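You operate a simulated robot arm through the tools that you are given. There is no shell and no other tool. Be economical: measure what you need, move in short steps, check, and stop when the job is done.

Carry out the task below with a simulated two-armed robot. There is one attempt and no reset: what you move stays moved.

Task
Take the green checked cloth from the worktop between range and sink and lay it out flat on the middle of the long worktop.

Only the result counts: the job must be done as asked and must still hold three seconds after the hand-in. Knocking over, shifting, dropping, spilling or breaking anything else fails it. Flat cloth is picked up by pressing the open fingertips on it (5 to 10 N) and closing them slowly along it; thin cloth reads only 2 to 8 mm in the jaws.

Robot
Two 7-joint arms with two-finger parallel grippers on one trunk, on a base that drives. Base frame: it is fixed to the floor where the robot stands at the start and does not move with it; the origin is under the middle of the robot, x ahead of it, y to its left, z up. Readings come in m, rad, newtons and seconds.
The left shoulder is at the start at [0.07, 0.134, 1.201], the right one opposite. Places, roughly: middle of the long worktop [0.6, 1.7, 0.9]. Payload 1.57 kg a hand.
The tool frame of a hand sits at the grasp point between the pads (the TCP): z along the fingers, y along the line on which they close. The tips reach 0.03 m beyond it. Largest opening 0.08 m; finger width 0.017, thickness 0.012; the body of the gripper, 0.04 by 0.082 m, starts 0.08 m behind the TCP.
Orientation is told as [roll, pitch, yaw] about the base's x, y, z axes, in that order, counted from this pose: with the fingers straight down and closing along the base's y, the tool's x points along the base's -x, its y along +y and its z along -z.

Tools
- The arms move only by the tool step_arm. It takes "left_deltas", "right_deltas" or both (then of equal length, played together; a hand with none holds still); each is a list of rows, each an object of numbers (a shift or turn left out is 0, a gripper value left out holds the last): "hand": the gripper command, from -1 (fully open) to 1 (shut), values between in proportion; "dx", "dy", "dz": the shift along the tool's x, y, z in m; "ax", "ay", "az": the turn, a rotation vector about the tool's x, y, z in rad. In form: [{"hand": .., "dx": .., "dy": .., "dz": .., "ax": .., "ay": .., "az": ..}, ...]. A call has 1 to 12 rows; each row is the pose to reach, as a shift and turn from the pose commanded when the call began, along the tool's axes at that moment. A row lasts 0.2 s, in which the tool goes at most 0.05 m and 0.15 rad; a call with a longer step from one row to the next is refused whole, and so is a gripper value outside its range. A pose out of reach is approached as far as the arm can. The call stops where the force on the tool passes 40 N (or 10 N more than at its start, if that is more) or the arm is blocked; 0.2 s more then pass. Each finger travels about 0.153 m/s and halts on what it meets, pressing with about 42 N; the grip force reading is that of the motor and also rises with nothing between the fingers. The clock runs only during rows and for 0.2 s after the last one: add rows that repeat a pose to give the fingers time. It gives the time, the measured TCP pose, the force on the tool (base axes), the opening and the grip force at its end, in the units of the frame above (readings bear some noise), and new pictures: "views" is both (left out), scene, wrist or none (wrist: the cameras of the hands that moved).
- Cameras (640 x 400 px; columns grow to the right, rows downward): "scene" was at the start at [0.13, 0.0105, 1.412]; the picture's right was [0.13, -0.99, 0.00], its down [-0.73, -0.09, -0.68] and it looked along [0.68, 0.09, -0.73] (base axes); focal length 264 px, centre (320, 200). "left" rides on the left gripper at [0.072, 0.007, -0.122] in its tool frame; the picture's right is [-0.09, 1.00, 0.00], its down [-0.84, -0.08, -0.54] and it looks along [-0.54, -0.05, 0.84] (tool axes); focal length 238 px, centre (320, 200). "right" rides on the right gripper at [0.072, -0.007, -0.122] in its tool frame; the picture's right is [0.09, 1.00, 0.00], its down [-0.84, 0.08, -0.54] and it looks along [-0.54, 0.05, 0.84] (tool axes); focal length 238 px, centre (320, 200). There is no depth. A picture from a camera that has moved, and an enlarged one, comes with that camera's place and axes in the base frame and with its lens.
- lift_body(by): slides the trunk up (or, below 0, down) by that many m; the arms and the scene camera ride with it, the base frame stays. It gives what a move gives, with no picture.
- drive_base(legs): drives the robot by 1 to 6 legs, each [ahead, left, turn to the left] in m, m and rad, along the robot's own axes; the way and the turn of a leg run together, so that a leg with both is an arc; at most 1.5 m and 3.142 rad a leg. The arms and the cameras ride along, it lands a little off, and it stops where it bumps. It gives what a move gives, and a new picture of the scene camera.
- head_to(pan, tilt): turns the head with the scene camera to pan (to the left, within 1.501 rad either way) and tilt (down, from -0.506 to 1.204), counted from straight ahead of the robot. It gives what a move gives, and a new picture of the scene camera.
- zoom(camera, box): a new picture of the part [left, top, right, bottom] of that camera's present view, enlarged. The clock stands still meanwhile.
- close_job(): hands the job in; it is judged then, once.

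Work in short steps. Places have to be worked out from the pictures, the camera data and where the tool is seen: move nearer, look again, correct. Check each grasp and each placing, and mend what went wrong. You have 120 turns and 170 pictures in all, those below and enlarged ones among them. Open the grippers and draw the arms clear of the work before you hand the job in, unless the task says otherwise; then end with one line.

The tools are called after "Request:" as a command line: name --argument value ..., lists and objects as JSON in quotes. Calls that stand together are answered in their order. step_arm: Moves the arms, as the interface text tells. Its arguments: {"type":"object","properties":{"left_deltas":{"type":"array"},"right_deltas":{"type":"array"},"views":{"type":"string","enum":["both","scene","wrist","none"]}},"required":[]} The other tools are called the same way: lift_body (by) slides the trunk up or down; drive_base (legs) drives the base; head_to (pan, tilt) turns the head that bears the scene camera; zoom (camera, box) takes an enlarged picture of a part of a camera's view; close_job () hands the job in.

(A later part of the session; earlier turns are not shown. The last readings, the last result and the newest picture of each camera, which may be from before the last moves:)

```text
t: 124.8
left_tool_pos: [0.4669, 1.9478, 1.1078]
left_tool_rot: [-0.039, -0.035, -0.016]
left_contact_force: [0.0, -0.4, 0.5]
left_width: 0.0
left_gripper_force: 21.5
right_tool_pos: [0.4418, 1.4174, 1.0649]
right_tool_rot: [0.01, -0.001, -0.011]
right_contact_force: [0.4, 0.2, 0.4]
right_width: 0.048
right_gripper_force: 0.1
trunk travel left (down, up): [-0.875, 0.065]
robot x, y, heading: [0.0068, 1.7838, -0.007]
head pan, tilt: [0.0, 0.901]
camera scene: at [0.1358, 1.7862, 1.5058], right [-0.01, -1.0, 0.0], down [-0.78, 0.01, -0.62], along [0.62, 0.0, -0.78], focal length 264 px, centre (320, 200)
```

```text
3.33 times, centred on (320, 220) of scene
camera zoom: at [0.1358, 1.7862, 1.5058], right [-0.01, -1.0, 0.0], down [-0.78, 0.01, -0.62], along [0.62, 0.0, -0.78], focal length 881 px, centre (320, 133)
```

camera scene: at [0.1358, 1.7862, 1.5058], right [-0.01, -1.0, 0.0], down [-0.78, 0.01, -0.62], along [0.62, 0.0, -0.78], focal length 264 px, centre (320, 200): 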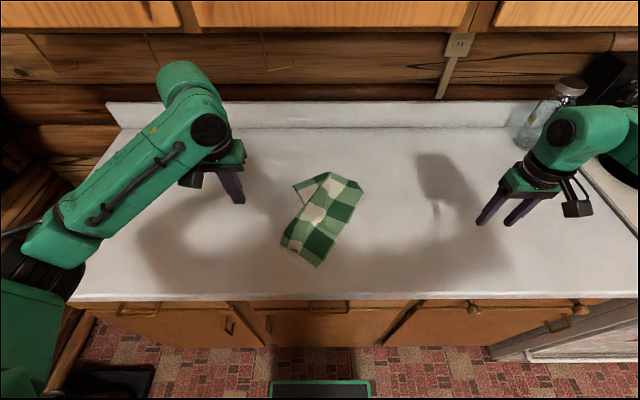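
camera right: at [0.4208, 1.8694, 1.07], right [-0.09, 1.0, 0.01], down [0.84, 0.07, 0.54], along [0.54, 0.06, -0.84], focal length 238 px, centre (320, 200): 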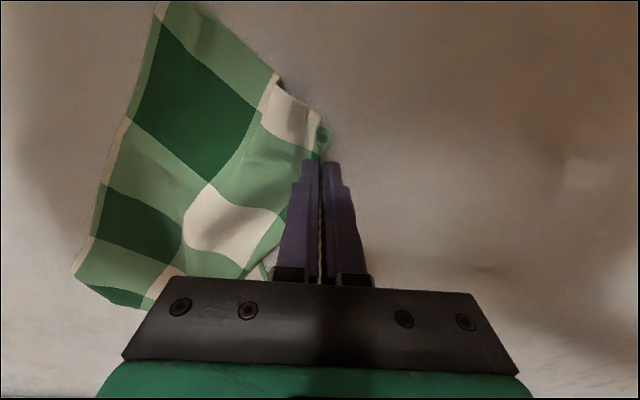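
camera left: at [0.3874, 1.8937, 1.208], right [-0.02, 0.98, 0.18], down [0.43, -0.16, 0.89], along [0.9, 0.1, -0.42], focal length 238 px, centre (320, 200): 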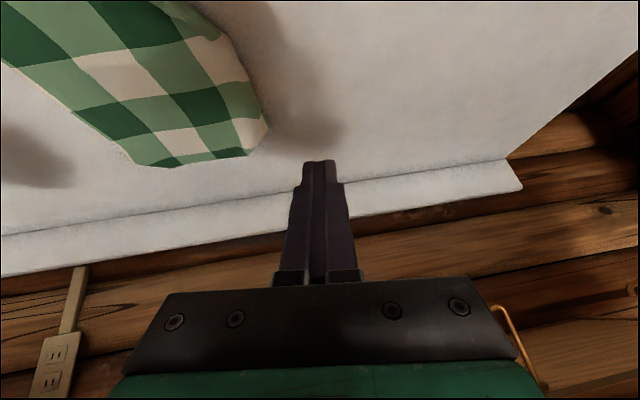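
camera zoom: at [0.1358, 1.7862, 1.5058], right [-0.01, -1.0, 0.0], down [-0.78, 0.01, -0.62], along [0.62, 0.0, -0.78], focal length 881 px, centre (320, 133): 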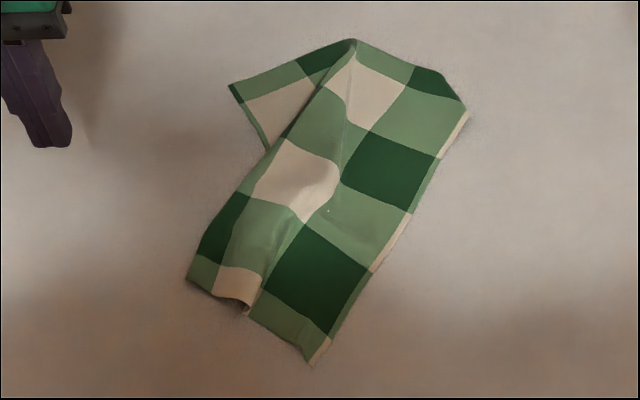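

Edge ends: C1 ≈ (0.397,1.793), C2 ≈ (0.632,1.656). I plan to grip perpendicular to that edge ~2.4 cm inside it: left at (0.439,1.796), right at (0.609,1.697), both yawed −0.53. Moving to hover.

Request:
step_arm --left_deltas '[{"hand": 0.2, "dx": 0.003, "dy": -0.019, "dz": 0.01, "ax": -0.005, "ay": 0.004, "az": 0.064}, {"dx": 0.006, "dy": -0.038, "dz": 0.02, "ax": -0.01, "ay": 0.009, "az": 0.128}, {"dx": 0.0095, "dy": -0.057, "dz": 0.03, "ax": -0.015, "ay": 0.013, "az": 0.19}, {"dx": 0.0127, "dy": -0.076, "dz": 0.045, "ax": -0.02, "ay": 0.017, "az": 0.255}, {"dx": 0.016, "dy": -0.095, "dz": 0.065, "ax": -0.024, "ay": 0.022, "az": 0.32}, {"dx": 0.019, "dy": -0.114, "dz": 0.085, "ax": -0.029, "ay": 0.026, "az": 0.38}, {"dx": 0.022, "dy": -0.133, "dz": 0.105, "ax": -0.034, "ay": 0.03, "az": 0.445}, {"dx": 0.0254, "dy": -0.1525, "dz": 0.123, "ax": -0.039, "ay": 0.035, "az": 0.51}, {"dx": 0.0254, "dy": -0.1525, "dz": 0.123, "ax": -0.039, "ay": 0.035, "az": 0.51}]' --right_deltas '[{"hand": 0.2, "dx": -0.02, "dy": 0.035, "dz": 0.01, "az": 0.065}, {"dx": -0.041, "dy": 0.07, "dz": 0.02, "az": 0.13}, {"dx": -0.061, "dy": 0.106, "dz": 0.03, "az": 0.195}, {"dx": -0.082, "dy": 0.141, "dz": 0.04, "az": 0.26}, {"dx": -0.102, "dy": 0.176, "dz": 0.05, "az": 0.325}, {"dx": -0.123, "dy": 0.211, "dz": 0.06, "az": 0.39}, {"dx": -0.143, "dy": 0.247, "dz": 0.07, "az": 0.455}, {"dx": -0.164, "dy": 0.282, "dz": 0.08, "az": 0.52}, {"dx": -0.164, "dy": 0.282, "dz": 0.08, "az": 0.52}]' --views "both"

```text
t: 126.8
left_tool_pos: [0.4434, 1.7883, 0.9903]
left_tool_rot: [0.012, -0.004, -0.526]
left_contact_force: [-0.1, 0.0, 0.8]
left_width: 0.032
left_gripper_force: 0.1
right_tool_pos: [0.5946, 1.6979, 0.9843]
right_tool_rot: [0.007, 0.004, -0.532]
right_contact_force: [0.0, -0.2, 0.2]
right_width: 0.0319
right_gripper_force: 0.1
right hand out of reach, approached as far as the arm can: row 8, 9
trunk travel left (down, up): [-0.875, 0.065]
robot x, y, heading: [0.0113, 1.7861, -0.006]
head pan, tilt: [0.0, 0.901]
camera scene: at [0.1354, 1.7852, 1.5057], right [-0.01, -1.0, 0.0], down [-0.78, 0.01, -0.62], along [0.62, 0.0, -0.78], focal length 264 px, centre (320, 200)
camera right: at [0.5286, 1.7272, 1.1069], right [0.43, 0.91, 0.01], down [0.76, -0.36, 0.54], along [0.49, -0.22, -0.84], focal length 238 px, centre (320, 200)
camera left: at [0.3837, 1.8297, 1.1131], right [0.58, 0.81, 0.01], down [0.68, -0.49, 0.55], along [0.45, -0.31, -0.84], focal length 238 px, centre (320, 200)
```

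scene: 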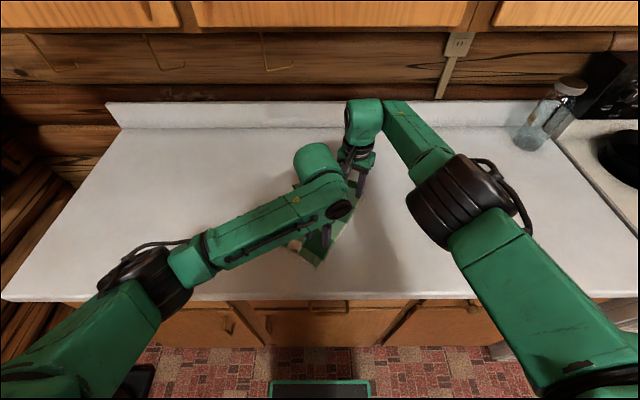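
right: 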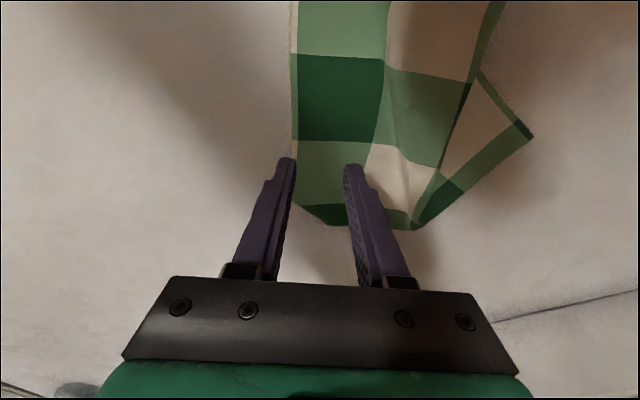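
left: 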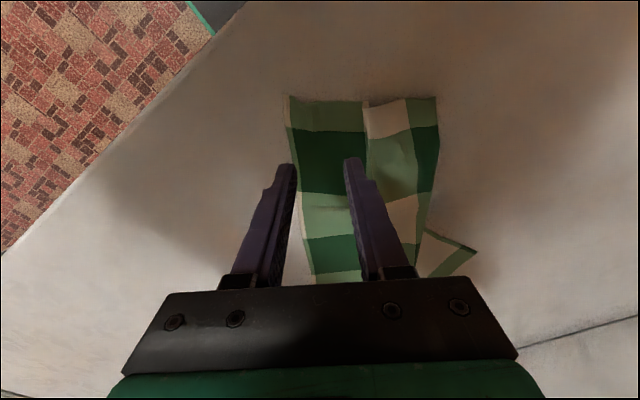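

Alignment is good: outer fingers ~5 mm inside the edge. The right hand should go ~2 cm further along the edge but is at reach limit, so I drive 3 cm ahead and correct both hands.

Request:
drive_base --legs '[[0.03, 0, 0]]'

Request:
step_arm --left_deltas '[{"dx": 0.019, "dy": -0.0075}, {"dx": 0.0375, "dy": -0.015}, {"dx": 0.0375, "dy": -0.015, "dz": 0.015}]' --right_deltas '[{"dx": 0.006, "dy": -0.009}, {"dx": 0.012, "dy": -0.0187}, {"dx": 0.012, "dy": -0.0187, "dz": 0.015}]' --views "wrist"

```text
t: 127.6
left_tool_pos: [0.4691, 1.7908, 0.9935]
left_tool_rot: [0.015, -0.01, -0.524]
left_contact_force: [-0.8, 0.0, 1.0]
left_width: 0.0319
left_gripper_force: 0.0
right_tool_pos: [0.6198, 1.6986, 0.987]
right_tool_rot: [0.01, -0.003, -0.532]
right_contact_force: [-0.5, 0.8, 0.6]
right_width: 0.0321
right_gripper_force: 0.1
trunk travel left (down, up): [-0.875, 0.065]
robot x, y, heading: [0.0406, 1.785, -0.007]
head pan, tilt: [0.0, 0.901]
camera scene: at [0.1578, 1.7863, 1.5065], right [-0.01, -1.0, 0.0], down [-0.78, 0.01, -0.63], along [0.63, 0.0, -0.78], focal length 264 px, centre (320, 200)
```

scene: 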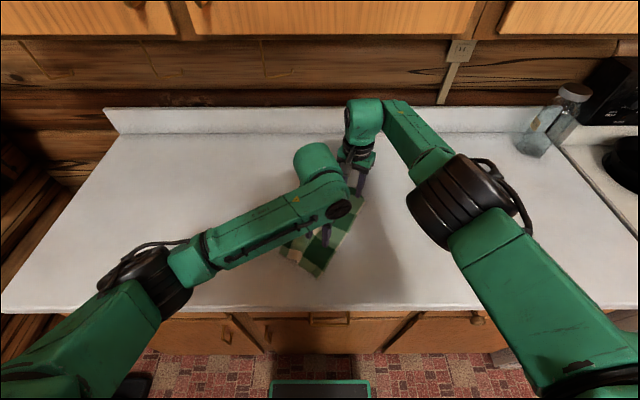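

```text
t: 128.4
left_tool_pos: [0.4335, 1.7953, 0.9746]
left_tool_rot: [0.012, -0.007, -0.525]
left_contact_force: [-0.5, -0.2, 0.0]
left_width: 0.0321
left_gripper_force: 0.1
right_tool_pos: [0.6055, 1.6892, 0.9679]
right_tool_rot: [0.007, 0.005, -0.532]
right_contact_force: [-0.9, 0.3, 0.8]
right_width: 0.0322
right_gripper_force: 0.0
trunk travel left (down, up): [-0.875, 0.065]
robot x, y, heading: [0.0384, 1.7838, -0.005]
head pan, tilt: [0.0, 0.901]
camera right: at [0.5411, 1.7182, 1.0902], right [0.42, 0.91, 0.01], down [0.76, -0.36, 0.54], along [0.49, -0.22, -0.84], focal length 238 px, centre (320, 200)
camera left: at [0.3739, 1.8366, 1.0961], right [0.58, 0.82, 0.01], down [0.68, -0.49, 0.55], along [0.45, -0.31, -0.84], focal length 238 px, centre (320, 200)
```

right: 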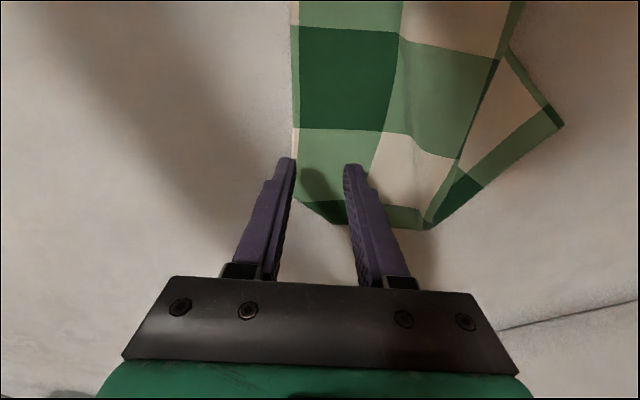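
left: 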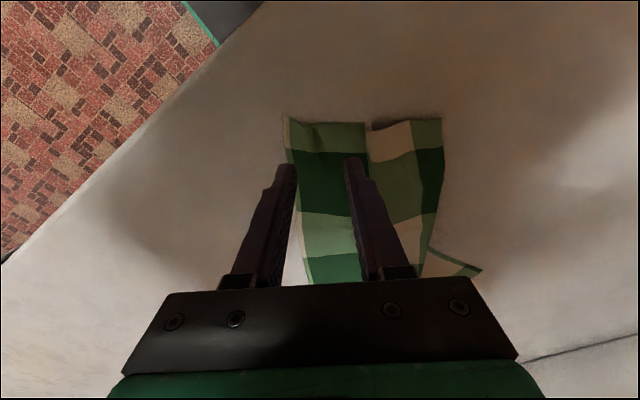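

Well placed. I descend to gentle contact.

Request:
step_arm --left_deltas '[{"dz": 0.015}, {"dz": 0.028}, {"dz": 0.0315}, {"dz": 0.0325}, {"dz": 0.0325}]' --right_deltas '[{"dz": 0.012}, {"dz": 0.022}, {"dz": 0.0255}, {"dz": 0.0265}, {"dz": 0.0265}]' --views "none"

```text
t: 129.6
left_tool_pos: [0.4331, 1.7984, 0.9437]
left_tool_rot: [0.009, -0.005, -0.525]
left_contact_force: [-0.3, 0.2, 0.9]
left_width: 0.0321
left_gripper_force: 0.1
right_tool_pos: [0.6046, 1.6899, 0.942]
right_tool_rot: [0.008, 0.001, -0.531]
right_contact_force: [0.2, -0.1, -0.3]
right_width: 0.032
right_gripper_force: 0.0
trunk travel left (down, up): [-0.875, 0.065]
robot x, y, heading: [0.0405, 1.7887, -0.01]
head pan, tilt: [0.0, 0.901]
```

Request:
step_arm --left_deltas '[{"dz": 0.0015}, {"dz": 0.0028}, {"dz": 0.0028}]' --right_deltas '[{"dz": 0.001}, {"dz": 0.0018}, {"dz": 0.0018}]' --views "none"

```text
t: 130.4
left_tool_pos: [0.4338, 1.7975, 0.9408]
left_tool_rot: [0.012, -0.011, -0.525]
left_contact_force: [0.8, 1.2, 7.2]
left_width: 0.0315
left_gripper_force: 0.1
right_tool_pos: [0.6038, 1.6894, 0.9408]
right_tool_rot: [0.009, 0.003, -0.532]
right_contact_force: [1.4, 0.6, 0.9]
right_width: 0.032
right_gripper_force: 0.0
trunk travel left (down, up): [-0.875, 0.065]
robot x, y, heading: [0.0399, 1.7889, -0.009]
head pan, tilt: [0.0, 0.901]
```

Left is at 7 N; right needs about 0.8 mm more, then both close slowly.

Request:
step_arm --left_deltas '[{"hand": 0.2}, {"hand": 0.2}, {"hand": 0.3}, {"hand": 0.4}, {"hand": 0.5}, {"hand": 0.6}, {"hand": 0.7}, {"hand": 0.8}, {"hand": 0.9}, {"hand": 1}, {"hand": 1}]' --right_deltas '[{"hand": 0.2, "dz": 0.001}, {"hand": 0.2, "dz": 0.001}, {"hand": 0.3, "dz": 0.001}, {"hand": 0.4, "dz": 0.001}, {"hand": 0.5, "dz": 0.001}, {"hand": 0.6, "dz": 0.001}, {"hand": 0.7, "dz": 0.001}, {"hand": 0.8, "dz": 0.001}, {"hand": 0.9, "dz": 0.001}, {"hand": 1, "dz": 0.001}, {"hand": 1, "dz": 0.001}]' --views "wrist"

```text
t: 132.8
left_tool_pos: [0.431, 1.7972, 0.9414]
left_tool_rot: [0.012, -0.007, -0.526]
left_contact_force: [1.2, -0.3, 3.6]
left_width: 0.0019
left_gripper_force: 23.8
right_tool_pos: [0.6037, 1.6901, 0.94]
right_tool_rot: [0.009, 0.0, -0.531]
right_contact_force: [-0.5, -0.1, 11.5]
right_width: 0.0019
right_gripper_force: 23.3
trunk travel left (down, up): [-0.875, 0.065]
robot x, y, heading: [0.0413, 1.784, -0.009]
head pan, tilt: [0.0, 0.901]
camera right: at [0.5377, 1.7185, 1.0636], right [0.42, 0.91, 0.01], down [0.76, -0.36, 0.54], along [0.49, -0.22, -0.84], focal length 238 px, centre (320, 200)
camera left: at [0.3726, 1.8374, 1.0631], right [0.58, 0.82, 0.01], down [0.68, -0.49, 0.55], along [0.45, -0.31, -0.84], focal length 238 px, centre (320, 200)
```

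right: 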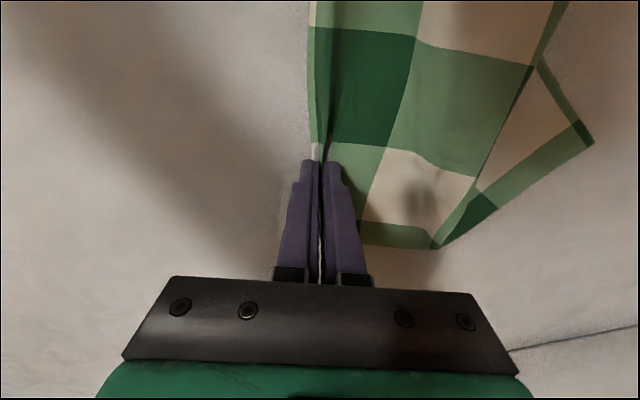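
left: 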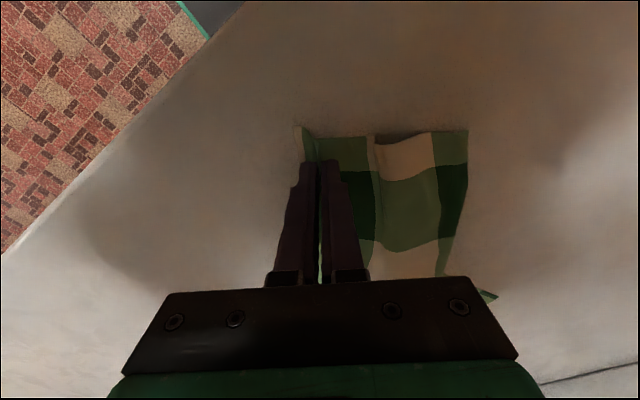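

Both pinched at 1.9 mm. I lift 12 cm while swinging the held edge to run along x (left hand near, right hand far), yaw back to zero.

Request:
step_arm --left_deltas '[{"dz": -0.03}, {"dx": 0.007, "dy": 0.002, "dz": -0.05, "az": -0.09}, {"dx": 0.014, "dy": 0.004, "dz": -0.07, "az": -0.18}, {"dx": 0.021, "dy": 0.0055, "dz": -0.085, "az": -0.27}, {"dx": 0.028, "dy": 0.007, "dz": -0.1, "az": -0.36}, {"dx": 0.035, "dy": 0.009, "dz": -0.11, "az": -0.45}, {"dx": 0.041, "dy": 0.0107, "dz": -0.12, "az": -0.53}, {"dx": 0.041, "dy": 0.0107, "dz": -0.12, "az": -0.53}]' --right_deltas '[{"dz": -0.03}, {"dx": 0.011, "dy": 0.019, "dz": -0.05, "az": -0.09}, {"dx": 0.022, "dy": 0.0375, "dz": -0.07, "az": -0.18}, {"dx": 0.033, "dy": 0.056, "dz": -0.085, "az": -0.27}, {"dx": 0.044, "dy": 0.075, "dz": -0.1, "az": -0.36}, {"dx": 0.055, "dy": 0.0935, "dz": -0.11, "az": -0.45}, {"dx": 0.0657, "dy": 0.1122, "dz": -0.12, "az": -0.53}, {"dx": 0.0657, "dy": 0.1122, "dz": -0.12, "az": -0.53}]' --views "both"

```text
t: 134.6
left_tool_pos: [0.4025, 1.825, 1.0608]
left_tool_rot: [0.008, -0.011, 0.006]
left_contact_force: [0.4, -0.1, 0.5]
left_width: 0.0017
left_gripper_force: 23.4
right_tool_pos: [0.5944, 1.8166, 1.0591]
right_tool_rot: [0.008, 0.001, -0.001]
right_contact_force: [-0.5, -0.5, -0.3]
right_width: 0.0018
right_gripper_force: 23.2
right hand out of reach, approached as far as the arm can: row 7, 8
trunk travel left (down, up): [-0.875, 0.065]
robot x, y, heading: [0.0438, 1.7861, -0.006]
head pan, tilt: [0.0, 0.901]
camera scene: at [0.166, 1.7857, 1.5057], right [-0.01, -1.0, 0.0], down [-0.78, 0.01, -0.62], along [0.62, 0.0, -0.78], focal length 264 px, centre (320, 200)
camera right: at [0.5233, 1.8076, 1.1816], right [-0.09, 1.0, 0.01], down [0.84, 0.07, 0.54], along [0.54, 0.06, -0.84], focal length 238 px, centre (320, 200)
camera left: at [0.3295, 1.829, 1.1824], right [0.09, 1.0, 0.01], down [0.83, -0.08, 0.55], along [0.55, -0.04, -0.83], focal length 238 px, centre (320, 200)
```

scene: 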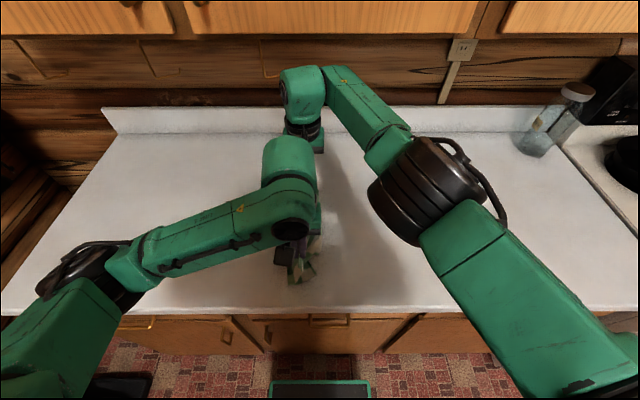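
right: 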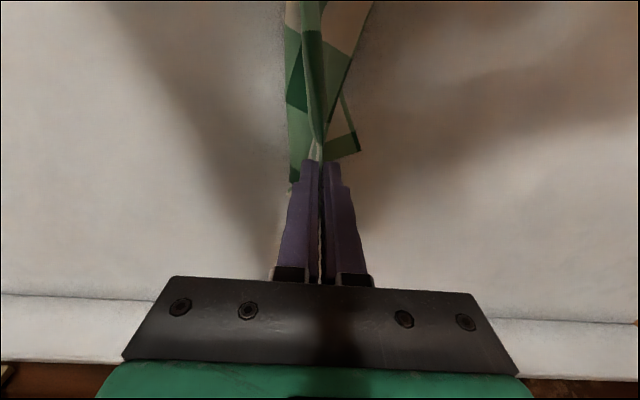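
left: 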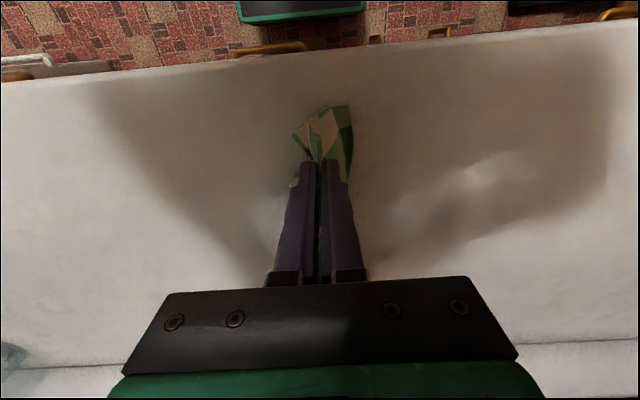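

Cloth hangs between the hands along x. I raise to z≈1.21, tilting the right hand forward 0.5 rad so its wrist clears the cabinet.

Request:
step_arm --left_deltas '[{"dz": -0.02}, {"dz": -0.04}, {"dz": -0.06}, {"dz": -0.08}, {"dz": -0.1}, {"dz": -0.12}, {"dz": -0.14}, {"dz": -0.155}, {"dz": -0.155}, {"dz": -0.155}]' --right_deltas '[{"dz": -0.02, "ay": -0.1}, {"dz": -0.04, "ay": -0.2}, {"dz": -0.06, "ay": -0.3}, {"dz": -0.08, "ay": -0.4}, {"dz": -0.1, "ay": -0.5}, {"dz": -0.12, "ay": -0.5}, {"dz": -0.14, "ay": -0.5}, {"dz": -0.155, "ay": -0.5}, {"dz": -0.155, "ay": -0.5}, {"dz": -0.155, "ay": -0.5}]' --views "both"

```text
t: 136.8
left_tool_pos: [0.4024, 1.8233, 1.2154]
left_tool_rot: [0.008, -0.009, 0.006]
left_contact_force: [3.3, -0.3, -0.3]
left_width: 0.002
left_gripper_force: 24.0
right_tool_pos: [0.5925, 1.8165, 1.2132]
right_tool_rot: [0.008, -0.502, -0.006]
right_contact_force: [-3.5, -0.1, 0.1]
right_width: 0.002
right_gripper_force: 23.3
trunk travel left (down, up): [-0.875, 0.065]
robot x, y, heading: [0.0387, 1.7844, -0.007]
head pan, tilt: [0.0, 0.901]
camera scene: at [0.1663, 1.7862, 1.5057], right [-0.01, -1.0, 0.0], down [-0.78, 0.01, -0.62], along [0.62, 0.0, -0.78], focal length 264 px, centre (320, 200)
camera right: at [0.4714, 1.807, 1.2869], right [-0.08, 1.0, -0.04], down [0.47, 0.07, 0.88], along [0.88, 0.05, -0.48], focal length 238 px, centre (320, 200)
camera left: at [0.3285, 1.8285, 1.3372], right [0.09, 1.0, 0.01], down [0.83, -0.08, 0.55], along [0.55, -0.04, -0.83], focal length 238 px, centre (320, 200)
```

scene: 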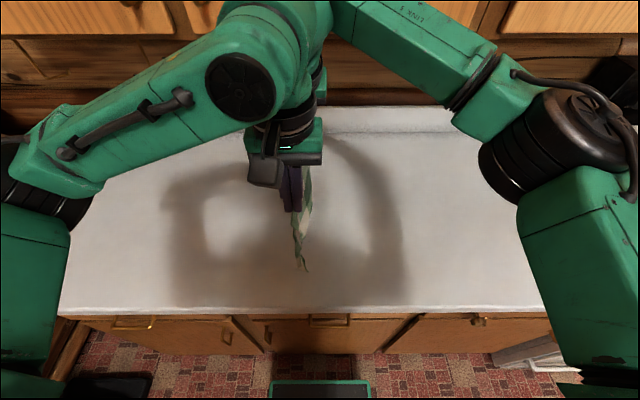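
right: 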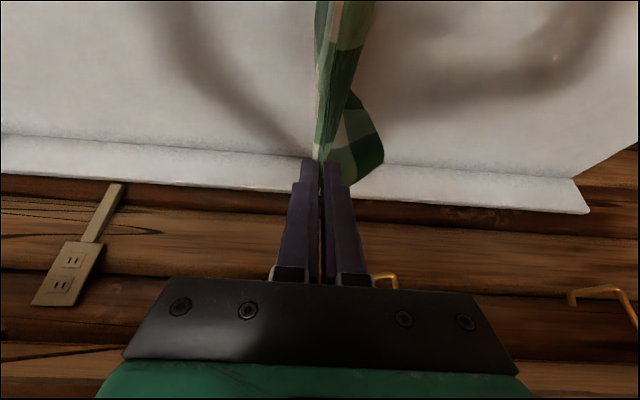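
left: 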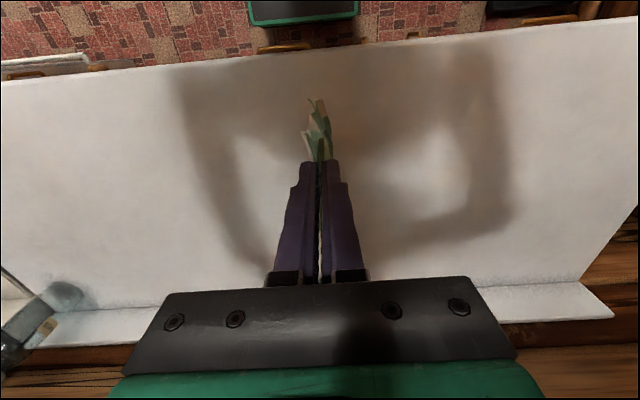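

The edge is taut and the cloth hangs free. I lower to touch and then go down-right at 45° for the first half of the lay.

Request:
step_arm --left_deltas '[{"dz": 0.015}, {"dz": 0.03}, {"dz": 0.045}, {"dy": -0.012, "dz": 0.057}, {"dy": -0.024, "dz": 0.069}, {"dy": -0.037, "dz": 0.082}, {"dy": -0.049, "dz": 0.094}, {"dy": -0.061, "dz": 0.106}, {"dy": -0.073, "dz": 0.118}, {"dy": -0.086, "dz": 0.131}, {"dy": -0.098, "dz": 0.143}, {"dy": -0.11, "dz": 0.155}]' --right_deltas '[{"dx": 0.0072, "dz": 0.0132}, {"dx": 0.0144, "dz": 0.0263}, {"dx": 0.0216, "dz": 0.0395}, {"dx": 0.0273, "dy": -0.012, "dz": 0.05}, {"dx": 0.033, "dy": -0.024, "dz": 0.0606}, {"dx": 0.0393, "dy": -0.037, "dz": 0.072}, {"dx": 0.045, "dy": -0.049, "dz": 0.0825}, {"dx": 0.0508, "dy": -0.061, "dz": 0.093}, {"dx": 0.0565, "dy": -0.073, "dz": 0.1036}, {"dx": 0.0627, "dy": -0.086, "dz": 0.115}, {"dx": 0.0685, "dy": -0.098, "dz": 0.1255}, {"dx": 0.0742, "dy": -0.11, "dz": 0.136}]' --views "both"

```text
t: 139.4
left_tool_pos: [0.4041, 1.713, 1.0596]
left_tool_rot: [0.008, -0.01, 0.004]
left_contact_force: [0.4, 0.1, 0.3]
left_width: 0.0017
left_gripper_force: 22.8
right_tool_pos: [0.5912, 1.707, 1.0584]
right_tool_rot: [0.011, -0.5, -0.005]
right_contact_force: [-0.1, -0.5, 0.0]
right_width: 0.0017
right_gripper_force: 23.4
trunk travel left (down, up): [-0.875, 0.065]
robot x, y, heading: [0.0402, 1.7888, -0.005]
head pan, tilt: [0.0, 0.901]
camera scene: at [0.1662, 1.7847, 1.5057], right [-0.01, -1.0, 0.0], down [-0.78, 0.01, -0.62], along [0.62, 0.0, -0.78], focal length 264 px, centre (320, 200)
camera right: at [0.4701, 1.6988, 1.1312], right [-0.08, 1.0, -0.03], down [0.47, 0.07, 0.88], along [0.88, 0.05, -0.48], focal length 238 px, centre (320, 200)
camera left: at [0.3308, 1.7183, 1.1813], right [0.09, 1.0, 0.01], down [0.83, -0.08, 0.55], along [0.55, -0.04, -0.83], focal length 238 px, centre (320, 200)
```

scene: 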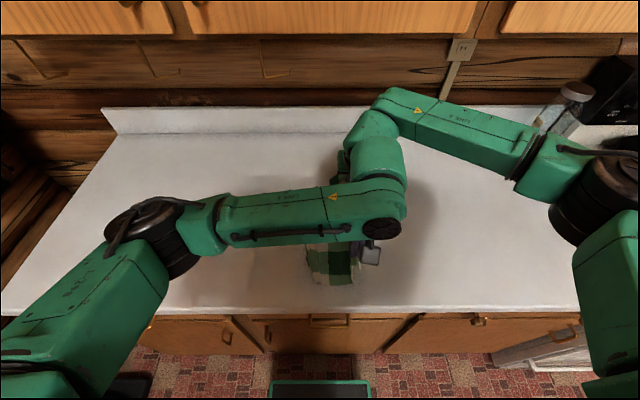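
right: 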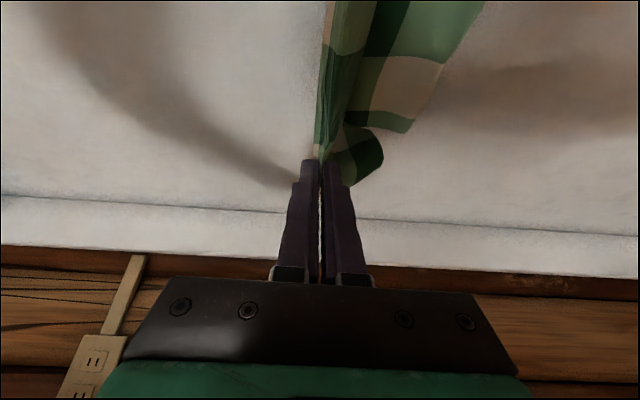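
left: 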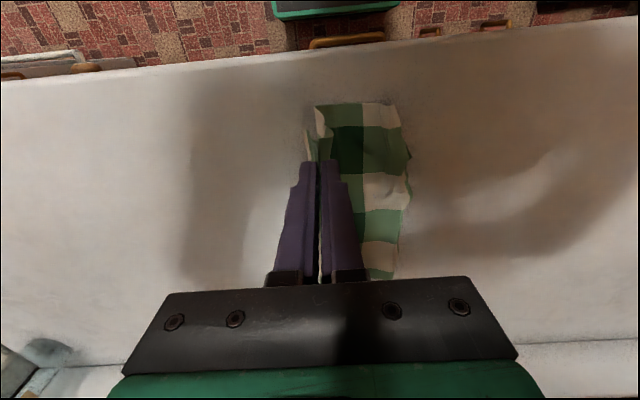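

Left part lies flat with a straight edge. I continue the second half down to just above the surface, bringing the right hand upright.

Request:
step_arm --left_deltas '[{"dy": -0.012, "dz": 0.011}, {"dy": -0.024, "dz": 0.023}, {"dy": -0.036, "dz": 0.034}, {"dy": -0.048, "dz": 0.046}, {"dy": -0.06, "dz": 0.057}, {"dy": -0.072, "dz": 0.068}, {"dy": -0.084, "dz": 0.08}, {"dy": -0.096, "dz": 0.091}, {"dy": -0.108, "dz": 0.102}, {"dy": -0.12, "dz": 0.113}, {"dy": -0.12, "dz": 0.113}]' --right_deltas '[{"dx": 0.0054, "dy": -0.012, "dz": 0.0099, "ay": 0.045}, {"dx": 0.0108, "dy": -0.024, "dz": 0.0198, "ay": 0.09}, {"dx": 0.0162, "dy": -0.036, "dz": 0.0298, "ay": 0.135}, {"dx": 0.0216, "dy": -0.048, "dz": 0.0397, "ay": 0.18}, {"dx": 0.027, "dy": -0.06, "dz": 0.0496, "ay": 0.225}, {"dx": 0.0325, "dy": -0.072, "dz": 0.0595, "ay": 0.27}, {"dx": 0.0379, "dy": -0.084, "dz": 0.0694, "ay": 0.315}, {"dx": 0.0433, "dy": -0.096, "dz": 0.0794, "ay": 0.36}, {"dx": 0.0487, "dy": -0.108, "dz": 0.0893, "ay": 0.405}, {"dx": 0.0541, "dy": -0.12, "dz": 0.0992, "ay": 0.45}, {"dx": 0.0541, "dy": -0.12, "dz": 0.0992, "ay": 0.45}]' --views "both"

```text
t: 141.7
left_tool_pos: [0.4282, 1.6257, 0.9417]
left_tool_rot: [0.036, -0.036, 0.053]
left_contact_force: [-3.0, -0.3, 14.2]
left_width: 0.0017
left_gripper_force: 23.3
right_tool_pos: [0.5894, 1.5907, 0.9449]
right_tool_rot: [0.006, -0.055, -0.002]
right_contact_force: [0.3, 0.9, 0.1]
right_width: 0.0016
right_gripper_force: 23.4
trunk travel left (down, up): [-0.875, 0.065]
robot x, y, heading: [0.043, 1.7876, -0.008]
head pan, tilt: [0.0, 0.901]
stopped in row 11 (left hand): the force on the tool passed its limit (the readings are from after the stop); the commanded pose is now the measured one
camera scene: at [0.1629, 1.7875, 1.5062], right [-0.01, -1.0, 0.0], down [-0.78, 0.01, -0.62], along [0.62, -0.01, -0.78], focal length 264 px, centre (320, 200)
camera right: at [0.5111, 1.5816, 1.0646], right [-0.09, 1.0, 0.0], down [0.81, 0.07, 0.59], along [0.58, 0.05, -0.81], focal length 238 px, centre (320, 200)
camera left: at [0.3529, 1.624, 1.0613], right [0.04, 1.0, 0.04], down [0.82, -0.05, 0.57], along [0.57, 0.01, -0.82], focal length 238 px, centre (320, 200)
```

scene: 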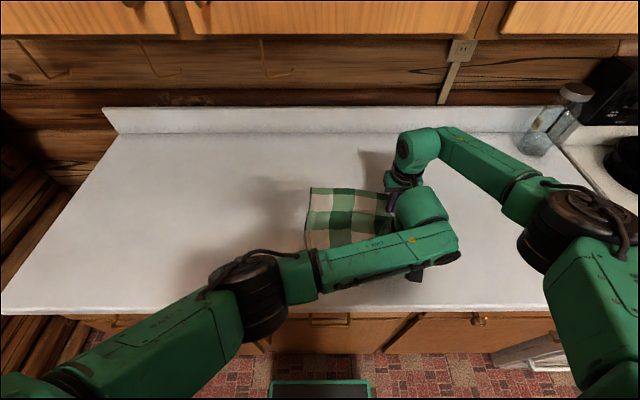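
right: 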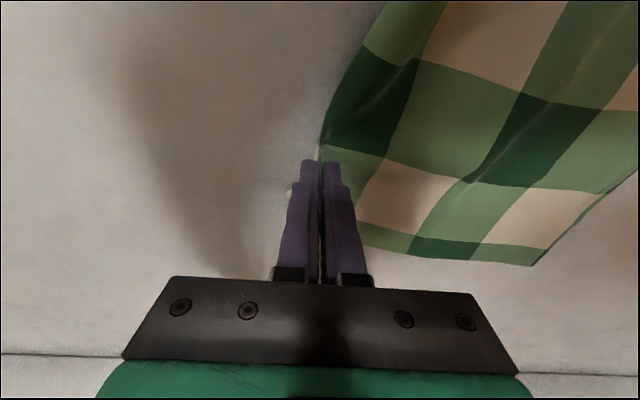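
left: 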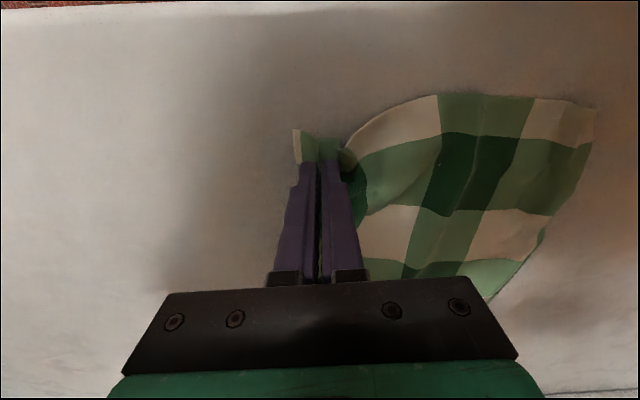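

Nearly there; only the left hand fell short by (2.4, 3.4) cm, leaving slack near it. I raise it slightly and pull it to its intended place.

Request:
step_arm --left_deltas '[{"dz": -0.004}, {"dx": 0.007, "dy": -0.008, "dz": -0.004, "ax": -0.01, "ay": 0.01, "az": 0.013}, {"dx": 0.013, "dy": -0.016, "dz": -0.004, "ax": -0.018, "ay": 0.018, "az": 0.027}, {"dx": 0.02, "dy": -0.024, "dz": -0.004, "ax": -0.027, "ay": 0.027, "az": 0.04}, {"dx": 0.0257, "dy": -0.0317, "dz": -0.004, "ax": -0.036, "ay": 0.036, "az": 0.053}, {"dx": 0.0257, "dy": -0.0317, "dz": -0.004, "ax": -0.036, "ay": 0.036, "az": 0.053}]' --views "wrist"

```text
t: 142.2
left_tool_pos: [0.4356, 1.6339, 0.9434]
left_tool_rot: [0.052, -0.046, 0.059]
left_contact_force: [-3.1, -0.8, 15.7]
left_width: 0.0017
left_gripper_force: 23.8
right_tool_pos: [0.5891, 1.5889, 0.9465]
right_tool_rot: [0.006, -0.057, -0.004]
right_contact_force: [0.6, 0.2, 0.2]
right_width: 0.0019
right_gripper_force: 23.3
trunk travel left (down, up): [-0.875, 0.065]
robot x, y, heading: [0.0409, 1.7857, -0.002]
head pan, tilt: [0.0, 0.901]
stopped in row 2 (left hand): the force on the tool passed its limit (the readings are from after the stop); the commanded pose is now the measured one
camera left: at [0.358, 1.6284, 1.0609], right [0.03, 1.0, 0.06], down [0.82, -0.06, 0.57], along [0.57, 0.03, -0.82], focal length 238 px, centre (320, 200)
```

left: 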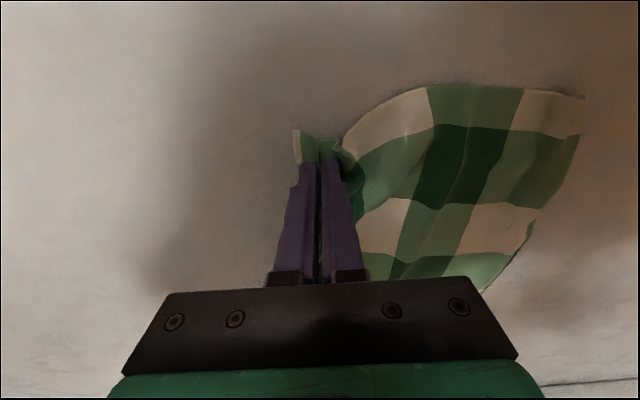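

The tip still presses the table. I raise the left hand 2 cm straight first.

Request:
step_arm --left_deltas '[{"dz": -0.01}, {"dz": -0.02}, {"dz": -0.02}]' --views "scene"

```text
t: 143.0
left_tool_pos: [0.4375, 1.638, 0.9557]
left_tool_rot: [0.066, -0.038, 0.069]
left_contact_force: [0.5, 0.3, -0.9]
left_width: 0.0018
left_gripper_force: 23.4
right_tool_pos: [0.5913, 1.5894, 0.9451]
right_tool_rot: [0.006, -0.053, -0.002]
right_contact_force: [0.4, -0.1, 0.2]
right_width: 0.0019
right_gripper_force: 23.8
trunk travel left (down, up): [-0.875, 0.065]
robot x, y, heading: [0.0417, 1.7864, -0.01]
head pan, tilt: [0.0, 0.901]
camera scene: at [0.1663, 1.7858, 1.5056], right [-0.01, -1.0, 0.0], down [-0.78, 0.01, -0.62], along [0.62, 0.0, -0.78], focal length 264 px, centre (320, 200)
```

scene: 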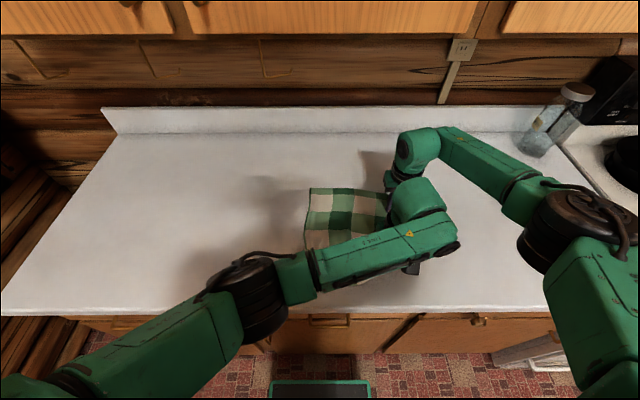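

The left elbow is close to the counter front. I advance the right hand (+3, +4.5 cm) and then drive the base (−3, −4.5 cm), so the right stays put and the left gets pulled into place.

Request:
step_arm --right_deltas '[{"dx": -0.01, "dy": 0.015, "dz": -0.003}, {"dx": -0.02, "dy": 0.03, "dz": -0.004}, {"dx": -0.03, "dy": 0.045, "dz": -0.004}]' --views "none"

Request:
drive_base --legs '[[-0.03, -0.045, 0.0]]'

```text
t: 143.8
left_tool_pos: [0.4395, 1.6371, 0.9577]
left_tool_rot: [0.063, -0.04, 0.07]
left_contact_force: [-0.4, -0.6, 0.3]
left_width: 0.0018
left_gripper_force: 22.9
right_tool_pos: [0.6223, 1.634, 0.9512]
right_tool_rot: [0.006, -0.053, -0.002]
right_contact_force: [-0.6, 1.6, 0.6]
right_width: 0.0018
right_gripper_force: 23.0
trunk travel left (down, up): [-0.875, 0.065]
robot x, y, heading: [0.0385, 1.7858, -0.002]
head pan, tilt: [0.0, 0.901]
```

```text
t: 144.8
left_tool_pos: [0.4113, 1.5967, 0.9563]
left_tool_rot: [0.06, -0.037, 0.069]
left_contact_force: [-1.2, 0.7, -0.6]
left_width: 0.0018
left_gripper_force: 23.0
right_tool_pos: [0.5954, 1.5929, 0.9502]
right_tool_rot: [0.003, -0.05, -0.001]
right_contact_force: [-0.2, -0.5, -0.3]
right_width: 0.0015
right_gripper_force: 23.5
trunk travel left (down, up): [-0.875, 0.065]
robot x, y, heading: [0.009, 1.7419, -0.008]
head pan, tilt: [0.0, 0.901]
camera scene: at [0.1412, 1.7478, 1.5052], right [-0.01, -1.0, 0.0], down [-0.79, 0.0, -0.62], along [0.62, -0.01, -0.79], focal length 264 px, centre (320, 200)
```

scene: 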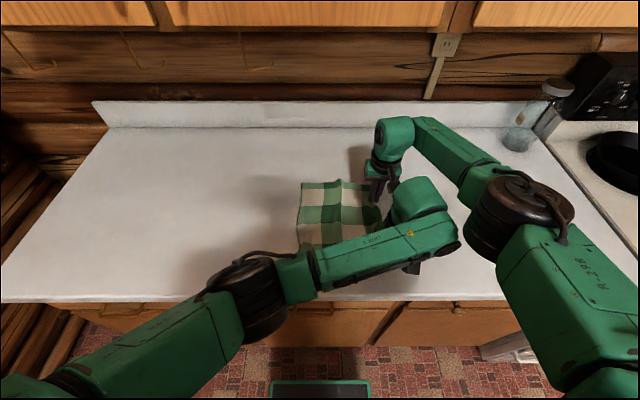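

Both hands are at y≈1.595 now. I spread them slightly in x, level the left hand and lower both to just above the surface.

Request:
step_arm --left_deltas '[{"dx": 0.006, "dy": -0.003, "dz": 0.003, "ax": -0.03, "ay": 0.018, "az": 0.03}, {"dx": 0.012, "dy": -0.006, "dz": 0.007, "ax": -0.06, "ay": 0.037, "az": 0.069}, {"dx": 0.012, "dy": -0.006, "dz": 0.011, "ax": -0.06, "ay": 0.037, "az": 0.069}]' --right_deltas '[{"dx": -0.003, "dy": -0.003, "dz": 0.002}, {"dx": -0.006, "dy": -0.006, "dz": 0.004}, {"dx": -0.006, "dy": -0.006, "dz": 0.007}]' --views "wrist"

```text
t: 145.3
left_tool_pos: [0.4161, 1.6172, 0.9432]
left_tool_rot: [0.144, -0.03, 0.058]
left_contact_force: [-2.6, -1.7, 15.2]
left_width: 0.0015
left_gripper_force: 23.3
right_tool_pos: [0.5963, 1.586, 0.9522]
right_tool_rot: [0.005, -0.054, -0.002]
right_contact_force: [0.2, 0.0, 0.8]
right_width: 0.0017
right_gripper_force: 23.5
trunk travel left (down, up): [-0.875, 0.065]
robot x, y, heading: [0.0126, 1.7422, -0.013]
head pan, tilt: [0.0, 0.901]
stopped in row 2 (left hand): the force on the tool passed its limit (the readings are from after the stop); the commanded pose is now the measured one
camera right: at [0.5181, 1.5769, 1.0694], right [-0.09, 1.0, 0.0], down [0.81, 0.07, 0.59], along [0.58, 0.05, -0.81], focal length 238 px, centre (320, 200)
camera left: at [0.3426, 1.602, 1.0624], right [0.03, 0.99, 0.14], down [0.83, -0.11, 0.55], along [0.56, 0.1, -0.82], focal length 238 px, centre (320, 200)
```

right: 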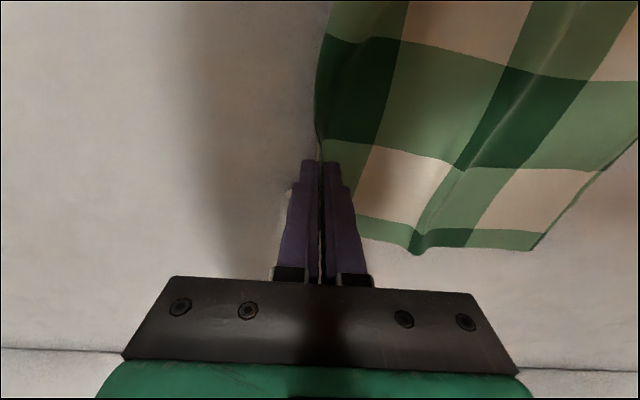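
left: 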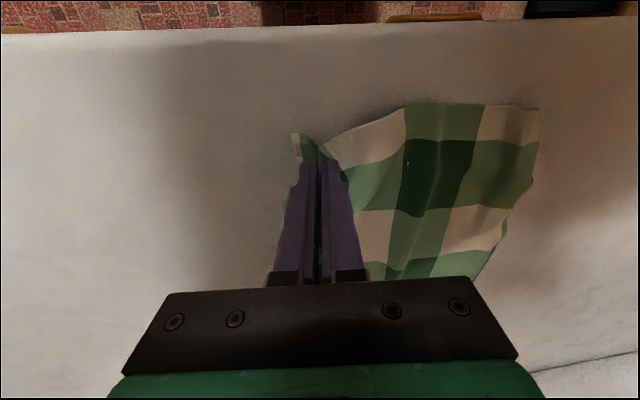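

The left arm is constrained by its elbow. I use the same trick once more (right hand +1.5,+2.5 cm, base back by it), with left raised slightly, then I will release.

Request:
step_arm --left_deltas '[{"dz": -0.006}, {"dz": -0.008}, {"dz": -0.008}]' --right_deltas '[{"dx": -0.005, "dy": 0.009}, {"dx": -0.01, "dy": 0.018}, {"dx": -0.015, "dy": 0.027}]' --views "none"

Request:
drive_base --legs '[[-0.015, -0.033, 0.012]]'

```text
t: 146.1
left_tool_pos: [0.4192, 1.6231, 0.9456]
left_tool_rot: [0.161, -0.028, 0.073]
left_contact_force: [0.2, -0.3, 0.4]
left_width: 0.0018
left_gripper_force: 23.1
right_tool_pos: [0.6009, 1.6074, 0.9518]
right_tool_rot: [0.008, -0.057, -0.002]
right_contact_force: [0.6, -0.2, 1.2]
right_width: 0.0018
right_gripper_force: 23.2
right hand out of reach, approached as far as the arm can: row 2, 3
trunk travel left (down, up): [-0.875, 0.065]
robot x, y, heading: [0.0118, 1.74, -0.011]
head pan, tilt: [0.0, 0.901]
```

```text
t: 147.0
left_tool_pos: [0.4105, 1.6003, 0.9457]
left_tool_rot: [0.154, -0.025, 0.086]
left_contact_force: [0.5, 0.4, 0.1]
left_width: 0.0018
left_gripper_force: 24.0
right_tool_pos: [0.5898, 1.5858, 0.9514]
right_tool_rot: [0.003, -0.053, 0.013]
right_contact_force: [0.6, 0.2, -0.6]
right_width: 0.0021
right_gripper_force: 23.1
trunk travel left (down, up): [-0.875, 0.065]
robot x, y, heading: [-0.0061, 1.7078, 0.006]
head pan, tilt: [0.0, 0.901]
camera scene: at [0.1251, 1.7172, 1.5053], right [0.01, -1.0, 0.01], down [-0.79, -0.01, -0.62], along [0.62, 0.0, -0.79], focal length 264 px, centre (320, 200)
```

scene: 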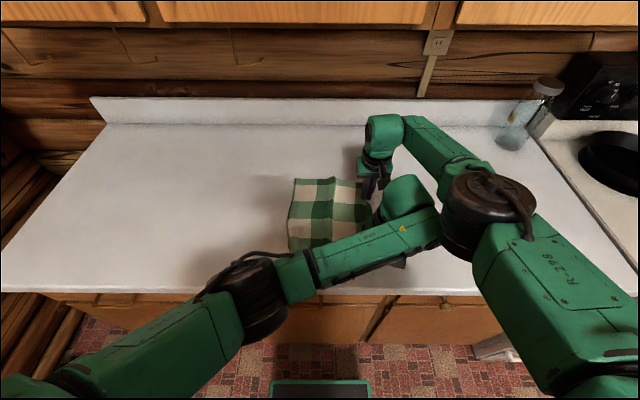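

Both at the right edge line now. I lower both to contact and open slowly, spreading the pinched fold.

Request:
step_arm --left_deltas '[{"hand": 1, "dz": 0.0015}, {"hand": 1, "dz": 0.002}, {"hand": 0.85, "dz": 0.002}, {"hand": 0.7, "dz": 0.002}, {"hand": 0.55, "dz": 0.002}, {"hand": 0.4, "dz": 0.002}, {"hand": 0.2, "dz": 0.002}, {"hand": 0.1, "dz": 0.002}, {"hand": 0, "dz": 0.002}, {"hand": 0, "dz": 0.002}]' --right_deltas '[{"hand": 1, "dz": 0.005}, {"hand": 1, "dz": 0.0095}, {"hand": 0.85, "dz": 0.0095}, {"hand": 0.7, "dz": 0.0095}, {"hand": 0.55, "dz": 0.0095}, {"hand": 0.4, "dz": 0.0095}, {"hand": 0.2, "dz": 0.0095}, {"hand": 0.1, "dz": 0.0095}, {"hand": 0, "dz": 0.0095}, {"hand": 0, "dz": 0.0095}]' --views "wrist"

```text
t: 149.2
left_tool_pos: [0.4128, 1.6088, 0.9446]
left_tool_rot: [0.169, -0.042, 0.099]
left_contact_force: [1.8, 5.6, 29.2]
left_width: 0.0313
left_gripper_force: 0.1
right_tool_pos: [0.5842, 1.5845, 0.9456]
right_tool_rot: [0.006, -0.061, 0.011]
right_contact_force: [0.3, -0.2, -0.4]
right_width: 0.0401
right_gripper_force: 0.0
right hand out of reach, approached as far as the arm can: row 2, 3
trunk travel left (down, up): [-0.875, 0.065]
robot x, y, heading: [-0.0053, 1.7094, 0.005]
head pan, tilt: [0.0, 0.901]
camera right: at [0.5051, 1.5749, 1.0631], right [-0.1, 0.99, 0.0], down [0.8, 0.08, 0.59], along [0.59, 0.06, -0.81], focal length 238 px, centre (320, 200)
camera left: at [0.3376, 1.5867, 1.0632], right [-0.01, 0.98, 0.17], down [0.83, -0.09, 0.56], along [0.56, 0.15, -0.81], focal length 238 px, centre (320, 200)
```

right: 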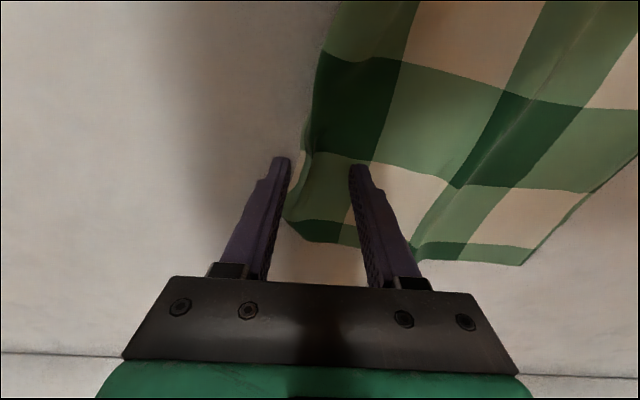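
left: 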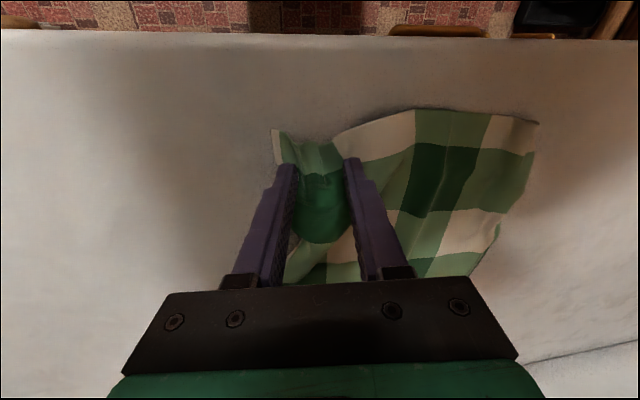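

Released. I raise the left gently and the right straight up, then view.

Request:
step_arm --left_deltas '[{"dz": -0.004}, {"dz": -0.012}, {"dz": -0.03}, {"dz": -0.06}, {"dz": -0.1}, {"dz": -0.13}, {"dz": -0.13}]' --right_deltas '[{"dz": -0.004}, {"dz": -0.012}, {"dz": -0.03}, {"dz": -0.06}, {"dz": -0.1}, {"dy": -0.03, "dz": -0.1}, {"dy": -0.07, "dz": -0.1}]' --views "both"

```text
t: 150.8
left_tool_pos: [0.405, 1.5745, 1.0718]
left_tool_rot: [0.158, -0.025, 0.086]
left_contact_force: [0.6, 0.8, -0.5]
left_width: 0.0403
left_gripper_force: 0.0
right_tool_pos: [0.5838, 1.5097, 1.0411]
right_tool_rot: [0.009, -0.056, 0.013]
right_contact_force: [0.1, 0.5, 0.7]
right_width: 0.0399
right_gripper_force: 0.0
trunk travel left (down, up): [-0.875, 0.065]
robot x, y, heading: [-0.0065, 1.7093, 0.002]
head pan, tilt: [0.0, 0.901]
camera scene: at [0.1219, 1.7078, 1.5056], right [0.01, -1.0, 0.0], down [-0.78, 0.0, -0.62], along [0.62, 0.0, -0.78], focal length 264 px, centre (320, 200)
camera right: at [0.5058, 1.4993, 1.159], right [-0.1, 0.99, 0.0], down [0.8, 0.08, 0.59], along [0.58, 0.06, -0.81], focal length 238 px, centre (320, 200)
camera left: at [0.3313, 1.5551, 1.1917], right [0.0, 0.99, 0.16], down [0.83, -0.09, 0.55], along [0.55, 0.13, -0.82], focal length 238 px, centre (320, 200)
```

scene: 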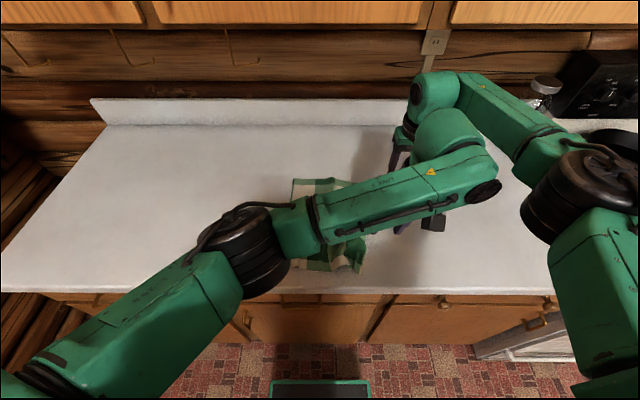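
right: 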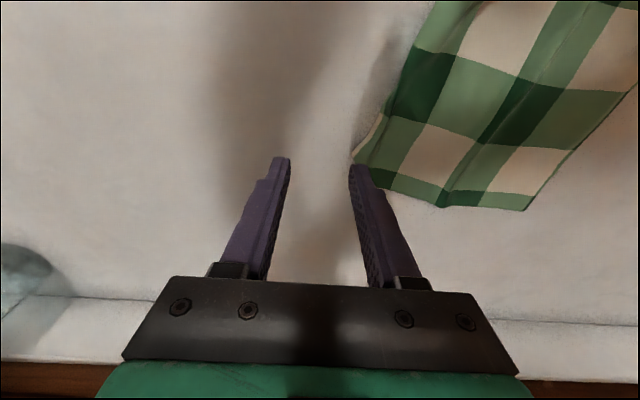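
left: 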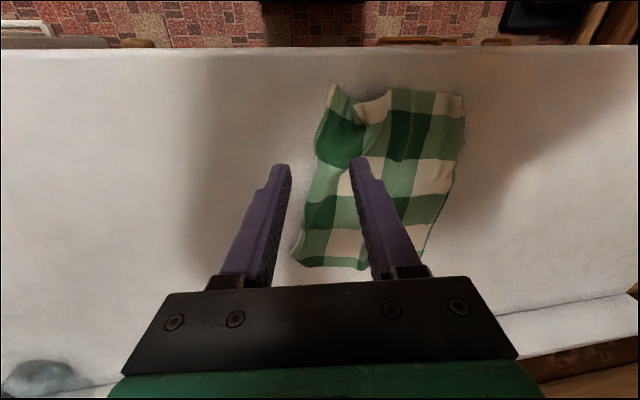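

The folds are out; some slack ridges remain. I move the left arm out to the left (raised) and look from above.

Request:
step_arm --left_deltas '[{"dz": -0.03}, {"dy": 0.045, "dz": -0.05}, {"dy": 0.09, "dz": -0.06}, {"dy": 0.135, "dz": -0.06}, {"dy": 0.18, "dz": -0.06}, {"dy": 0.225, "dz": -0.06}, {"dy": 0.27, "dz": -0.06}, {"dy": 0.315, "dz": -0.06}, {"dy": 0.36, "dz": -0.06}, {"dy": 0.4, "dz": -0.06}]' --views "none"

Request:
zoom --camera "scene" --box '[240, 150, 416, 290]'

```text
t: 153.0
left_tool_pos: [0.3651, 1.9619, 1.1936]
left_tool_rot: [0.157, -0.029, 0.085]
left_contact_force: [0.2, -0.7, 0.1]
left_width: 0.0402
left_gripper_force: 0.0
right_tool_pos: [0.5838, 1.5115, 1.0419]
right_tool_rot: [0.007, -0.056, 0.011]
right_contact_force: [-0.6, 0.4, -0.5]
right_width: 0.0401
right_gripper_force: 0.0
trunk travel left (down, up): [-0.875, 0.065]
robot x, y, heading: [-0.0078, 1.7093, 0.007]
head pan, tilt: [0.0, 0.901]
```

```text
2.86 times, centred on (328, 220) of scene
camera zoom: at [0.1202, 1.7117, 1.5058], right [0.01, -1.0, 0.0], down [-0.78, 0.0, -0.62], along [0.62, 0.0, -0.78], focal length 755 px, centre (297, 143)
```

zoom: 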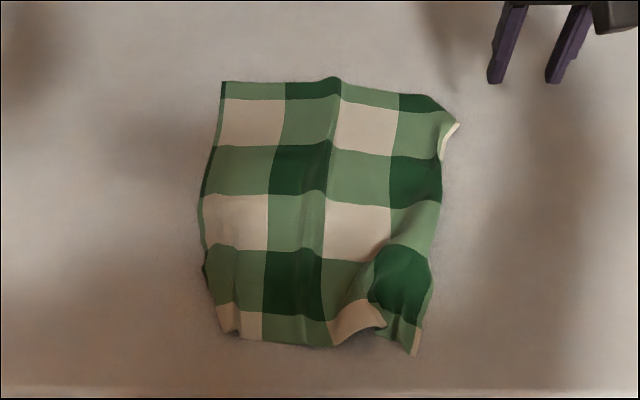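

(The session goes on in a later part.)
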